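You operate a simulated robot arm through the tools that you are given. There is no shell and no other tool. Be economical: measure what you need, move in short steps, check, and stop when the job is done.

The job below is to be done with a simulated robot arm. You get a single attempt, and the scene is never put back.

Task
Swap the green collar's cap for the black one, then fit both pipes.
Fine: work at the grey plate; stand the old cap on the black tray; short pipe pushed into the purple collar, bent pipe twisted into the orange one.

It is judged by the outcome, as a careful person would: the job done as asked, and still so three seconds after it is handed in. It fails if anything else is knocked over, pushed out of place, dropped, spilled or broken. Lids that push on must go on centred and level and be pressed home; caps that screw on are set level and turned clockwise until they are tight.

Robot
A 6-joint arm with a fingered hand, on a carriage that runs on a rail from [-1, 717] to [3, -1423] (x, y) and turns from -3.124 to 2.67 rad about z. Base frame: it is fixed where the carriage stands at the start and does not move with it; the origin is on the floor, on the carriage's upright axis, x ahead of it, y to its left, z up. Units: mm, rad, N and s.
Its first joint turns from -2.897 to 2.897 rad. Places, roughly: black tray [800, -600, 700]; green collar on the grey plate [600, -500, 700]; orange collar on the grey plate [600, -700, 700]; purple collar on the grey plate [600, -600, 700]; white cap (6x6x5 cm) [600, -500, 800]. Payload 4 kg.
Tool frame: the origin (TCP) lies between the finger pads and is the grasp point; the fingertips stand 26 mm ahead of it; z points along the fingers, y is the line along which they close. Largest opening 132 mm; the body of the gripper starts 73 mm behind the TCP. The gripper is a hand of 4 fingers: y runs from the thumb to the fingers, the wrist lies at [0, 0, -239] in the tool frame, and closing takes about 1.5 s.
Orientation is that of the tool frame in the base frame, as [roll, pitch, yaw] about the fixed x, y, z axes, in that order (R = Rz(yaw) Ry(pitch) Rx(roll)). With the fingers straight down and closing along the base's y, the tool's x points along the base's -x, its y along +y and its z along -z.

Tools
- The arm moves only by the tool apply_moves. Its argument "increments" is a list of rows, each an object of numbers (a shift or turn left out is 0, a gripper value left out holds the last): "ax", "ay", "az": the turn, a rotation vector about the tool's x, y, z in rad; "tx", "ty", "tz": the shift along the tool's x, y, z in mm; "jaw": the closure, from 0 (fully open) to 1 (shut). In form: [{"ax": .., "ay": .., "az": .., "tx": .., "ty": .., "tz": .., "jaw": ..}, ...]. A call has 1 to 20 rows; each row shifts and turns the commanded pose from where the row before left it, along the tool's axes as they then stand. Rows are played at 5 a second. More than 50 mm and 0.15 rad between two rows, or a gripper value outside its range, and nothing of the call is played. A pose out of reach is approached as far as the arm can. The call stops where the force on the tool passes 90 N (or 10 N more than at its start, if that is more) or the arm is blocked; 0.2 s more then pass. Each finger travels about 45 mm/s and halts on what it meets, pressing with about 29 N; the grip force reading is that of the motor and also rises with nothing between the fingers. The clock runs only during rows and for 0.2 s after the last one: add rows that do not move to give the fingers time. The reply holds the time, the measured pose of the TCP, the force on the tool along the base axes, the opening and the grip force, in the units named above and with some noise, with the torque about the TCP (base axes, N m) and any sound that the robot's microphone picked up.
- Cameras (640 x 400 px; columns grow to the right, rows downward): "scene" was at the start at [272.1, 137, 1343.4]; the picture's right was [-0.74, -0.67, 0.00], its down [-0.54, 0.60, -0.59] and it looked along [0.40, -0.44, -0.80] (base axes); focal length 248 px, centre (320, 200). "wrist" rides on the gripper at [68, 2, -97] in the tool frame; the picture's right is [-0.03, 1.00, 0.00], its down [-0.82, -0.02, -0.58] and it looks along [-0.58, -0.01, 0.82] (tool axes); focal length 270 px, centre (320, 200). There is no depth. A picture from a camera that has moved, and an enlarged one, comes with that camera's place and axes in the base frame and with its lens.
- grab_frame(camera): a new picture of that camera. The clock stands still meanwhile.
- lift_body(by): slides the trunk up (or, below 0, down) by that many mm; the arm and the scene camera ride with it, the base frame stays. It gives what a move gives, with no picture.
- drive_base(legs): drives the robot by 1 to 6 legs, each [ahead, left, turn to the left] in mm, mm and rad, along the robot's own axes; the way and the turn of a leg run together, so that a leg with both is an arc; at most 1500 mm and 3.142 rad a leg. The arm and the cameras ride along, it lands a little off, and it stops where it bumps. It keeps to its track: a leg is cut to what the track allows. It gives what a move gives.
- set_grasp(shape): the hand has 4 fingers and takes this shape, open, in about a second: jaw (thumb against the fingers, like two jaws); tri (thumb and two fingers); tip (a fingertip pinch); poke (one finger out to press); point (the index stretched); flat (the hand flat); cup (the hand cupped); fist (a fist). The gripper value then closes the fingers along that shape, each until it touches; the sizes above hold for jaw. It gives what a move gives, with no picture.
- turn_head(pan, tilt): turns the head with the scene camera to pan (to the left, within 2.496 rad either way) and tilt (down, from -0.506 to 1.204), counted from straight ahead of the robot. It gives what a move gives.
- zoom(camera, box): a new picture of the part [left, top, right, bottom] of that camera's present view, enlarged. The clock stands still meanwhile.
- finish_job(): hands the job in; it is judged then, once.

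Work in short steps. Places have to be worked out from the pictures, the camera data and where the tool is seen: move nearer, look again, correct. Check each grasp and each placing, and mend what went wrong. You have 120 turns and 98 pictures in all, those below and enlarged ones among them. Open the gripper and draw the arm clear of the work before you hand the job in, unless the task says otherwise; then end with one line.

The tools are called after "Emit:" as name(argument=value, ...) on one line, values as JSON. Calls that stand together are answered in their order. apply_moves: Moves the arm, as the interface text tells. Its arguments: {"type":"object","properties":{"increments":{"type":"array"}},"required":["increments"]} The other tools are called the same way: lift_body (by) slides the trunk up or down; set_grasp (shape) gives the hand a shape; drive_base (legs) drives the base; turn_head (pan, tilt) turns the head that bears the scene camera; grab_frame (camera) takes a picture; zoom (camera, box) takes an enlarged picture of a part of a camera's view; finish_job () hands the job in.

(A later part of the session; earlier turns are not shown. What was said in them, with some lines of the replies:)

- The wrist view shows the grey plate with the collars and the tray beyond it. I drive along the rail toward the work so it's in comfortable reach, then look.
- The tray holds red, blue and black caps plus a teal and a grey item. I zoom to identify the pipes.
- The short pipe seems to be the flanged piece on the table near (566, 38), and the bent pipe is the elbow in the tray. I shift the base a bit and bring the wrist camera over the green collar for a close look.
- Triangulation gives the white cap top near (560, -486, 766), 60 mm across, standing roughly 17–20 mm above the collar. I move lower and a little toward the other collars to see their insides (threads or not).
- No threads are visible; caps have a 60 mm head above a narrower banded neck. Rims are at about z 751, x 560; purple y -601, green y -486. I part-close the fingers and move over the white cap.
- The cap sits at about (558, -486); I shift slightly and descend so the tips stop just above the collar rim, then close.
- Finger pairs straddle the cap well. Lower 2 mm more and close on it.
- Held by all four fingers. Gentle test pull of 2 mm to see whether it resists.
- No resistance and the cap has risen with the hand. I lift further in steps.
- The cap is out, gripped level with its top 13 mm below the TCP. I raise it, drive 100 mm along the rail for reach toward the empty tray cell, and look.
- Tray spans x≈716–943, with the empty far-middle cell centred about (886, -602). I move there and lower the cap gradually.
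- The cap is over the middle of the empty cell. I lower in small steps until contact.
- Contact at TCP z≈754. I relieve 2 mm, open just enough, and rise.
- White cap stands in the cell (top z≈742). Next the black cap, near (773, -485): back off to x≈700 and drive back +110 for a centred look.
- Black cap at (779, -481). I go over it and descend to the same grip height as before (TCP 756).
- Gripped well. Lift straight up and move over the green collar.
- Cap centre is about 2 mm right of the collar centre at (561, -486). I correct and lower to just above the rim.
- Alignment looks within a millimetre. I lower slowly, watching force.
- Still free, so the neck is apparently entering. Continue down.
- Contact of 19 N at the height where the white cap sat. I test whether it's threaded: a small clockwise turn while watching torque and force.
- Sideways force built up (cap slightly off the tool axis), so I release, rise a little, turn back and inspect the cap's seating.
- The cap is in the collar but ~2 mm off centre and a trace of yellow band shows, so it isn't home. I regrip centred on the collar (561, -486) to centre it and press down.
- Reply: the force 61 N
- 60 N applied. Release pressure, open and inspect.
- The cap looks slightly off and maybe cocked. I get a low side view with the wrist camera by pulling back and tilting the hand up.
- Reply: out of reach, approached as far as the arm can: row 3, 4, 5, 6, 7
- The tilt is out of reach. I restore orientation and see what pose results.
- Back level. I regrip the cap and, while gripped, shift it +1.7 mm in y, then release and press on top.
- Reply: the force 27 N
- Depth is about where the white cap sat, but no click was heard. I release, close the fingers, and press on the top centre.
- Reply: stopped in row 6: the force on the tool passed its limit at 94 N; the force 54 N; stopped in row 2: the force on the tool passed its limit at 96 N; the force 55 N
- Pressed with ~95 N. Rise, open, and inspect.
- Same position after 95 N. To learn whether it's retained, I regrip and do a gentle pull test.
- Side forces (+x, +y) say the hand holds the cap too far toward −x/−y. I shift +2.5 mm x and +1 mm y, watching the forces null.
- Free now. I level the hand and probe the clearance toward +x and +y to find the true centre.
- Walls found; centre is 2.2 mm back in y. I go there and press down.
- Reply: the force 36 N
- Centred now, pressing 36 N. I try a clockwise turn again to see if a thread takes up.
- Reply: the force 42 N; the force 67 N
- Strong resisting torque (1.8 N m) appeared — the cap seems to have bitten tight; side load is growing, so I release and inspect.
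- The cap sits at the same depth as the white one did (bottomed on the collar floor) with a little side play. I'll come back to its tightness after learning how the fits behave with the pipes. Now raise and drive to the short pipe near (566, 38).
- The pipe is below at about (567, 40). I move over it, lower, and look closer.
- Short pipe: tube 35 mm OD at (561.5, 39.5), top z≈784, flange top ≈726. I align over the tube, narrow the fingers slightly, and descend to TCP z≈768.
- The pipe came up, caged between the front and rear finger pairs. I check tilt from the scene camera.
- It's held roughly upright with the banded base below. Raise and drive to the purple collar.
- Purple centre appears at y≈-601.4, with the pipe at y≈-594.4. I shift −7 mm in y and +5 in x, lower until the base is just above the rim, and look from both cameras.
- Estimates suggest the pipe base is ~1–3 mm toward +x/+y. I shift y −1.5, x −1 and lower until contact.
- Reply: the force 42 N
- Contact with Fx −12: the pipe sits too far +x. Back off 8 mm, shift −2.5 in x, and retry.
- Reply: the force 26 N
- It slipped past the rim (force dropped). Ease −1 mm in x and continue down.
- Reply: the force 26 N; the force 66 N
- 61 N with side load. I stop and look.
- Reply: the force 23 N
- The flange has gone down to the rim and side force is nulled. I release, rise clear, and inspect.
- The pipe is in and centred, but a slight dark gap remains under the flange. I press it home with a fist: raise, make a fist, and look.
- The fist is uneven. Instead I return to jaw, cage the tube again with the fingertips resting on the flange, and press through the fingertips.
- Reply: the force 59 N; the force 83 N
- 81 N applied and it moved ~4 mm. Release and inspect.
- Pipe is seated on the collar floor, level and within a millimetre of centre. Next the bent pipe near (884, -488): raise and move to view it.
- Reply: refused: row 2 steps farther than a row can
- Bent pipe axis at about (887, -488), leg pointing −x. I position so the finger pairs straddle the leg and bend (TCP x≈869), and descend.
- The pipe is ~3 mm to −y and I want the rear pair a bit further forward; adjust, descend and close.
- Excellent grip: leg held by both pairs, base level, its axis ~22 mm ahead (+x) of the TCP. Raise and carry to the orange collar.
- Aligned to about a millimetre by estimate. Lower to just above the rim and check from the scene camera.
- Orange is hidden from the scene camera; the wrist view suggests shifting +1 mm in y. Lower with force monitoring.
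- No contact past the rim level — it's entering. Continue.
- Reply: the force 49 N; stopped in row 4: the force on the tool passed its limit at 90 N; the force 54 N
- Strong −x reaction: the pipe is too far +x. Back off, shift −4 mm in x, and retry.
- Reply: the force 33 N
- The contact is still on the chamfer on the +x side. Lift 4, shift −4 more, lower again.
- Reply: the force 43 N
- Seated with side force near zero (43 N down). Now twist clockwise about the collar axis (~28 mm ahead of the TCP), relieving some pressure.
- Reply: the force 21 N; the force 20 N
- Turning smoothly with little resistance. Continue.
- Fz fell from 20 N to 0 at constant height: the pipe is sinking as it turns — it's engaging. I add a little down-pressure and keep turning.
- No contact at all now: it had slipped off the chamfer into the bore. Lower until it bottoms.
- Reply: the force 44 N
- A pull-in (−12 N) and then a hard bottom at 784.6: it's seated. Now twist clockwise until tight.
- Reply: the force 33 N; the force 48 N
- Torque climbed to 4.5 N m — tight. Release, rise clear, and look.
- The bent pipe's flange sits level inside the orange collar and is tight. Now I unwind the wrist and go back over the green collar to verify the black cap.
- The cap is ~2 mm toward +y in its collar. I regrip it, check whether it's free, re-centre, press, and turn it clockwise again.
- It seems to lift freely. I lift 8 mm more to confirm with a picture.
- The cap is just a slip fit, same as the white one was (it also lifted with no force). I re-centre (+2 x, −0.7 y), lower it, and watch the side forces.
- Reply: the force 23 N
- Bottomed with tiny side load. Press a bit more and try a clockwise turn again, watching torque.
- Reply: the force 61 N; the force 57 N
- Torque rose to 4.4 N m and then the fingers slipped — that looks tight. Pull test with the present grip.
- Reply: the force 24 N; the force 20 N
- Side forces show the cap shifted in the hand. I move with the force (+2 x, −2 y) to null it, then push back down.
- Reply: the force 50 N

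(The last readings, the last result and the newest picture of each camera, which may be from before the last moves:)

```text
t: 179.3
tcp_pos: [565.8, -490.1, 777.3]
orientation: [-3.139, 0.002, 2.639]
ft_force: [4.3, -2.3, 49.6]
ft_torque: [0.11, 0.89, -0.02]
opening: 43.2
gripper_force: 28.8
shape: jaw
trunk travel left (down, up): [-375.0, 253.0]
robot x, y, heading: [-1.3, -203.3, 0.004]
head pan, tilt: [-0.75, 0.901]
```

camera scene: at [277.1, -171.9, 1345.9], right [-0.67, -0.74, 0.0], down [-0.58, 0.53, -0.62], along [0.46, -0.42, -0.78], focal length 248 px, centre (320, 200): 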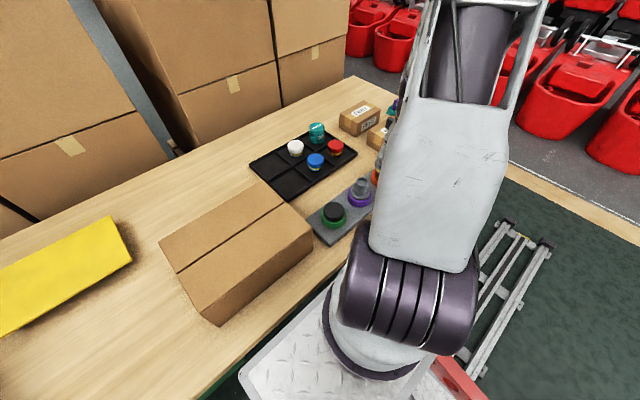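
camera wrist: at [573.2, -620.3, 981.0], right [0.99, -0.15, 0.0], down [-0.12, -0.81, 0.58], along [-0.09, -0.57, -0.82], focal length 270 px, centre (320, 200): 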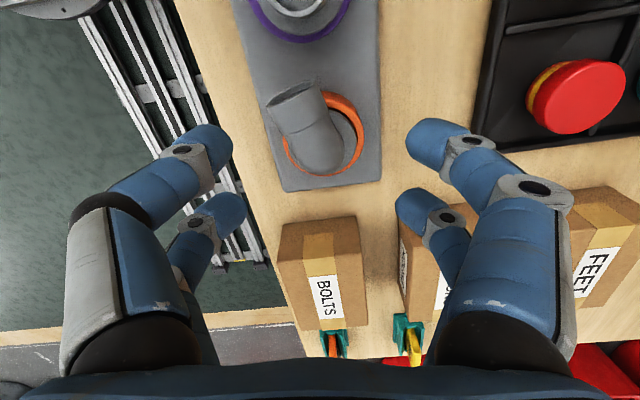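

Seated at 50 N with little side force. A short clockwise turn to snug it, then release.

Emit:
apply_moves(increments=[{"az": 0.08}, {"az": 0.08}, {}])

Emit:
apply_moves(increments=[{"tz": -3}, {"jaw": 0.4}, {}, {}, {}, {}, {"tz": -30}, {"tz": -40}, {"az": -0.14}, {"az": -0.14}, {"az": -0.14}, {"az": -0.14}, {"az": -0.1}, {}])

Emit:
zoom(camera="wrist", box=[130, 40, 410, 215])

```text
t: 180.1
tcp_pos: [567.4, -490.5, 777.8]
orientation: [3.141, 0.003, 2.478]
ft_force: [6.5, -14.8, 41.2]
ft_torque: [-0.51, 0.72, 1.68]
opening: 44.3
gripper_force: 29.2
shape: jaw
trunk travel left (down, up): [-375.0, 253.0]
robot x, y, heading: [3.9, -202.3, 0.004]
head pan, tilt: [-0.75, 0.901]
```

```text
t: 183.1
tcp_pos: [566.2, -489.7, 850.0]
orientation: [3.141, -0.002, 3.14]
ft_force: [0.4, 0.1, -0.8]
ft_torque: [-0.02, -0.02, -0.03]
opening: 79.1
gripper_force: 0.1
shape: jaw
trunk travel left (down, up): [-375.0, 253.0]
robot x, y, heading: [0.3, -199.3, 0.006]
head pan, tilt: [-0.75, 0.901]
```

```text
2.29 times, centred on (270, 128) of wrist
camera zoom: at [498.2, -488.0, 946.6], right [0.03, 1.0, 0.0], down [0.82, -0.02, 0.58], along [0.58, -0.01, -0.82], focal length 618 px, centre (434, 366)
```

zoom: 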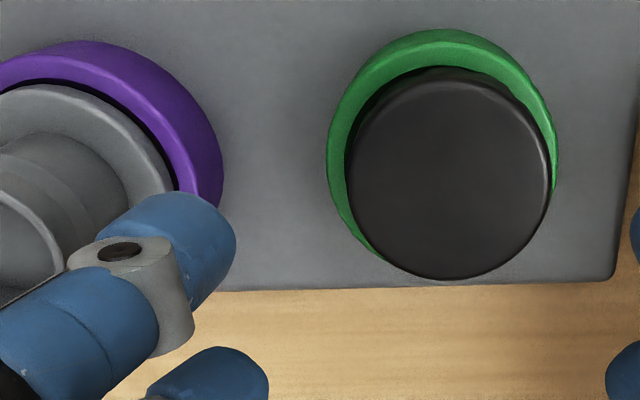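

Still ~1.8 mm toward +y (I had lifted slightly before opening). One more: grip, shift −1.8 mm y, press, and open without lifting first.

Emit:
apply_moves(increments=[{"ty": 3.5, "tz": 30}, {"tz": 25}, {"tz": 14}, {}, {"jaw": 1}, {}, {}, {}, {}, {}, {}, {}])

Emit:
apply_moves(increments=[{"tz": -1, "ty": -1}, {"ty": -1.2}, {"tz": 2}, {"tz": 1.5}, {}])

```text
t: 185.7
tcp_pos: [566.8, -486.4, 781.9]
orientation: [-3.141, -0.002, 3.139]
ft_force: [4.4, -1.7, -0.5]
ft_torque: [0.0, -0.13, -0.04]
opening: 41.1
gripper_force: 29.0
shape: jaw
trunk travel left (down, up): [-375.0, 253.0]
robot x, y, heading: [0.1, -201.8, 0.004]
head pan, tilt: [-0.75, 0.901]
```

```text
t: 186.9
tcp_pos: [566.9, -488.9, 779.4]
orientation: [-3.141, 0.001, 3.141]
ft_force: [0.0, 1.7, 34.9]
ft_torque: [0.05, 0.17, 0.02]
opening: 41.2
gripper_force: 28.6
shape: jaw
trunk travel left (down, up): [-375.0, 253.0]
robot x, y, heading: [-3.3, -204.5, 0.006]
head pan, tilt: [-0.75, 0.901]
```

Centred and seated at 35 N. One small clockwise snug, then open in place and rise.

Emit:
apply_moves(increments=[{"az": 0.1}, {"az": 0.1}, {}])

Emit:
apply_moves(increments=[{"tz": -0.8}, {"jaw": 0.4}, {}, {}, {}, {}, {"tz": -30}, {"tz": -40}, {"az": -0.1}, {"az": -0.1}, {}])

Emit:
zoom(camera="wrist", box=[130, 40, 410, 215])

```text
t: 187.7
tcp_pos: [568.7, -490.2, 778.1]
orientation: [-3.138, 0.006, 2.94]
ft_force: [20.4, -9.6, 34.3]
ft_torque: [-0.45, -0.01, 1.51]
opening: 42.4
gripper_force: 29.1
shape: jaw
trunk travel left (down, up): [-375.0, 253.0]
robot x, y, heading: [2.3, -201.5, 0.006]
head pan, tilt: [-0.75, 0.901]
```

```text
t: 190.1
tcp_pos: [565.4, -487.7, 849.3]
orientation: [3.141, -0.002, 3.139]
ft_force: [0.2, -0.5, -0.3]
ft_torque: [0.02, -0.02, -0.01]
opening: 78.8
gripper_force: 0.2
shape: jaw
trunk travel left (down, up): [-375.0, 253.0]
robot x, y, heading: [5.5, -201.2, 0.008]
head pan, tilt: [-0.75, 0.901]
```

```text
2.29 times, centred on (270, 128) of wrist
camera zoom: at [498.2, -486.7, 945.7], right [0.03, 1.0, 0.0], down [0.82, -0.02, 0.58], along [0.58, -0.02, -0.82], focal length 618 px, centre (434, 366)
```

zoom: 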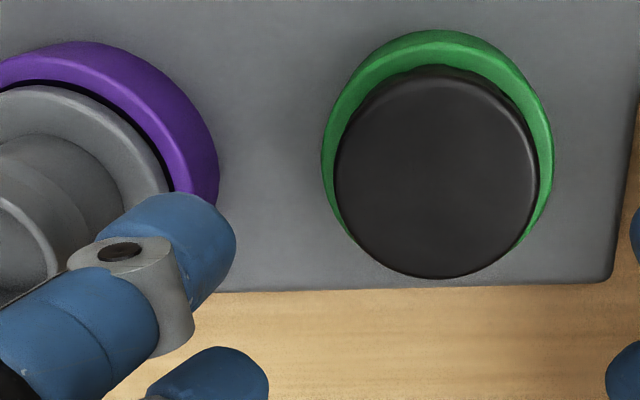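

The black cap is now centred and level. I raise and retract the arm, then check the whole scene.

Emit:
apply_moves(increments=[{"tz": -45}, {"tz": -45}, {"tz": -40}, {"tx": 40}, {"tx": 40}, {"tx": 40}, {"tx": 40}, {}])

Emit:
drive_base(legs=[[0, -110, 0]])

Emit:
grab_frame(camera="wrist")

```text
t: 191.9
tcp_pos: [406.0, -488.1, 979.5]
orientation: [-3.141, -0.001, 3.14]
ft_force: [0.5, -0.1, 0.3]
ft_torque: [-0.04, 0.02, 0.0]
opening: 78.8
gripper_force: 0.1
shape: jaw
trunk travel left (down, up): [-375.0, 253.0]
robot x, y, heading: [1.0, -205.8, 0.005]
head pan, tilt: [-0.75, 0.901]
```

```text
t: 193.1
tcp_pos: [404.8, -595.9, 979.7]
orientation: [3.141, -0.002, 3.138]
ft_force: [0.6, -0.6, 0.6]
ft_torque: [0.02, -0.04, -0.02]
opening: 78.9
gripper_force: 0.0
shape: jaw
trunk travel left (down, up): [-375.0, 253.0]
robot x, y, heading: [-4.5, -312.2, 0.003]
head pan, tilt: [-0.75, 0.901]
```

```text
8 pictures are left
camera wrist: at [337.1, -595.8, 1076.4], right [0.03, 1.0, 0.0], down [0.82, -0.02, 0.58], along [0.58, -0.02, -0.82], focal length 270 px, centre (320, 200)
```

wrist: 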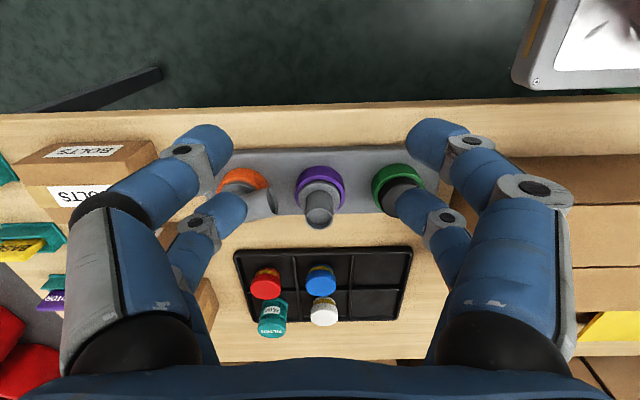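

Emit:
zoom(camera="wrist", box=[200, 140, 440, 345])

```text
1.95 times, centred on (320, 242) of wrist
camera zoom: at [337.1, -595.8, 1076.4], right [0.03, 1.0, 0.0], down [0.82, -0.02, 0.58], along [0.58, -0.02, -0.82], focal length 527 px, centre (320, 117)
```

zoom: 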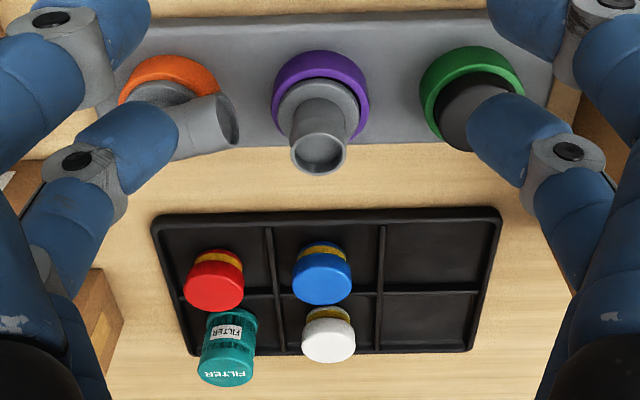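

Everything else is in place. One last closer look at the bent pipe, partly hidden by the fingers.

Emit:
apply_moves(increments=[{"ty": -40}, {"ty": -40}, {"ty": -40, "tz": 20}, {"tx": -40}, {"tz": 30}, {}])

Emit:
zoom(camera="wrist", box=[240, 80, 460, 230])

```text
t: 194.5
tcp_pos: [445.8, -717.8, 929.7]
orientation: [3.141, -0.002, 3.138]
ft_force: [0.3, 0.7, 0.3]
ft_torque: [0.01, -0.04, 0.01]
opening: 78.9
gripper_force: 0.0
shape: jaw
trunk travel left (down, up): [-375.0, 253.0]
robot x, y, heading: [0.2, -309.0, 0.003]
head pan, tilt: [-0.75, 0.901]
```

```text
2.67 times, centred on (350, 155) of wrist
camera zoom: at [376.5, -716.3, 1027.1], right [0.03, 1.0, 0.0], down [0.82, -0.02, 0.58], along [0.58, -0.02, -0.82], focal length 721 px, centre (240, 320)
```

zoom: 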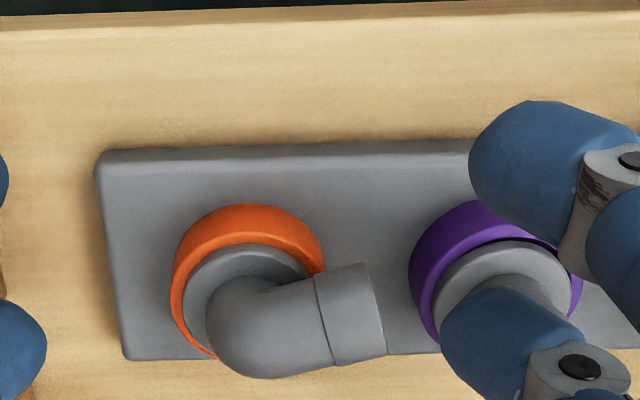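

All parts sit as asked, the hand is open and the arm is clear of the work; I hand the job in.

Emit:
apply_moves(increments=[{"tz": -40}, {"tx": 40}, {}])

Emit:
finish_job()

```text
t: 195.3
tcp_pos: [406.8, -716.4, 971.2]
orientation: [3.141, -0.003, 3.138]
ft_force: [-0.3, 0.3, -0.8]
ft_torque: [0.02, 0.02, -0.02]
opening: 78.8
gripper_force: 0.1
shape: jaw
trunk travel left (down, up): [-375.0, 253.0]
robot x, y, heading: [0.5, -309.2, 0.0]
head pan, tilt: [-0.75, 0.901]
```

```text
The job is handed in.
```

The job is handed in: black cap pressed down and centred in the green collar (it lifted out freely in a test, as the white one had, and I heard no click), white cap standing on the black tray, short pipe pushed into purple at about 81 N (roughly 1 mm off centre), and bent pipe twisted clockwise in orange until tight.
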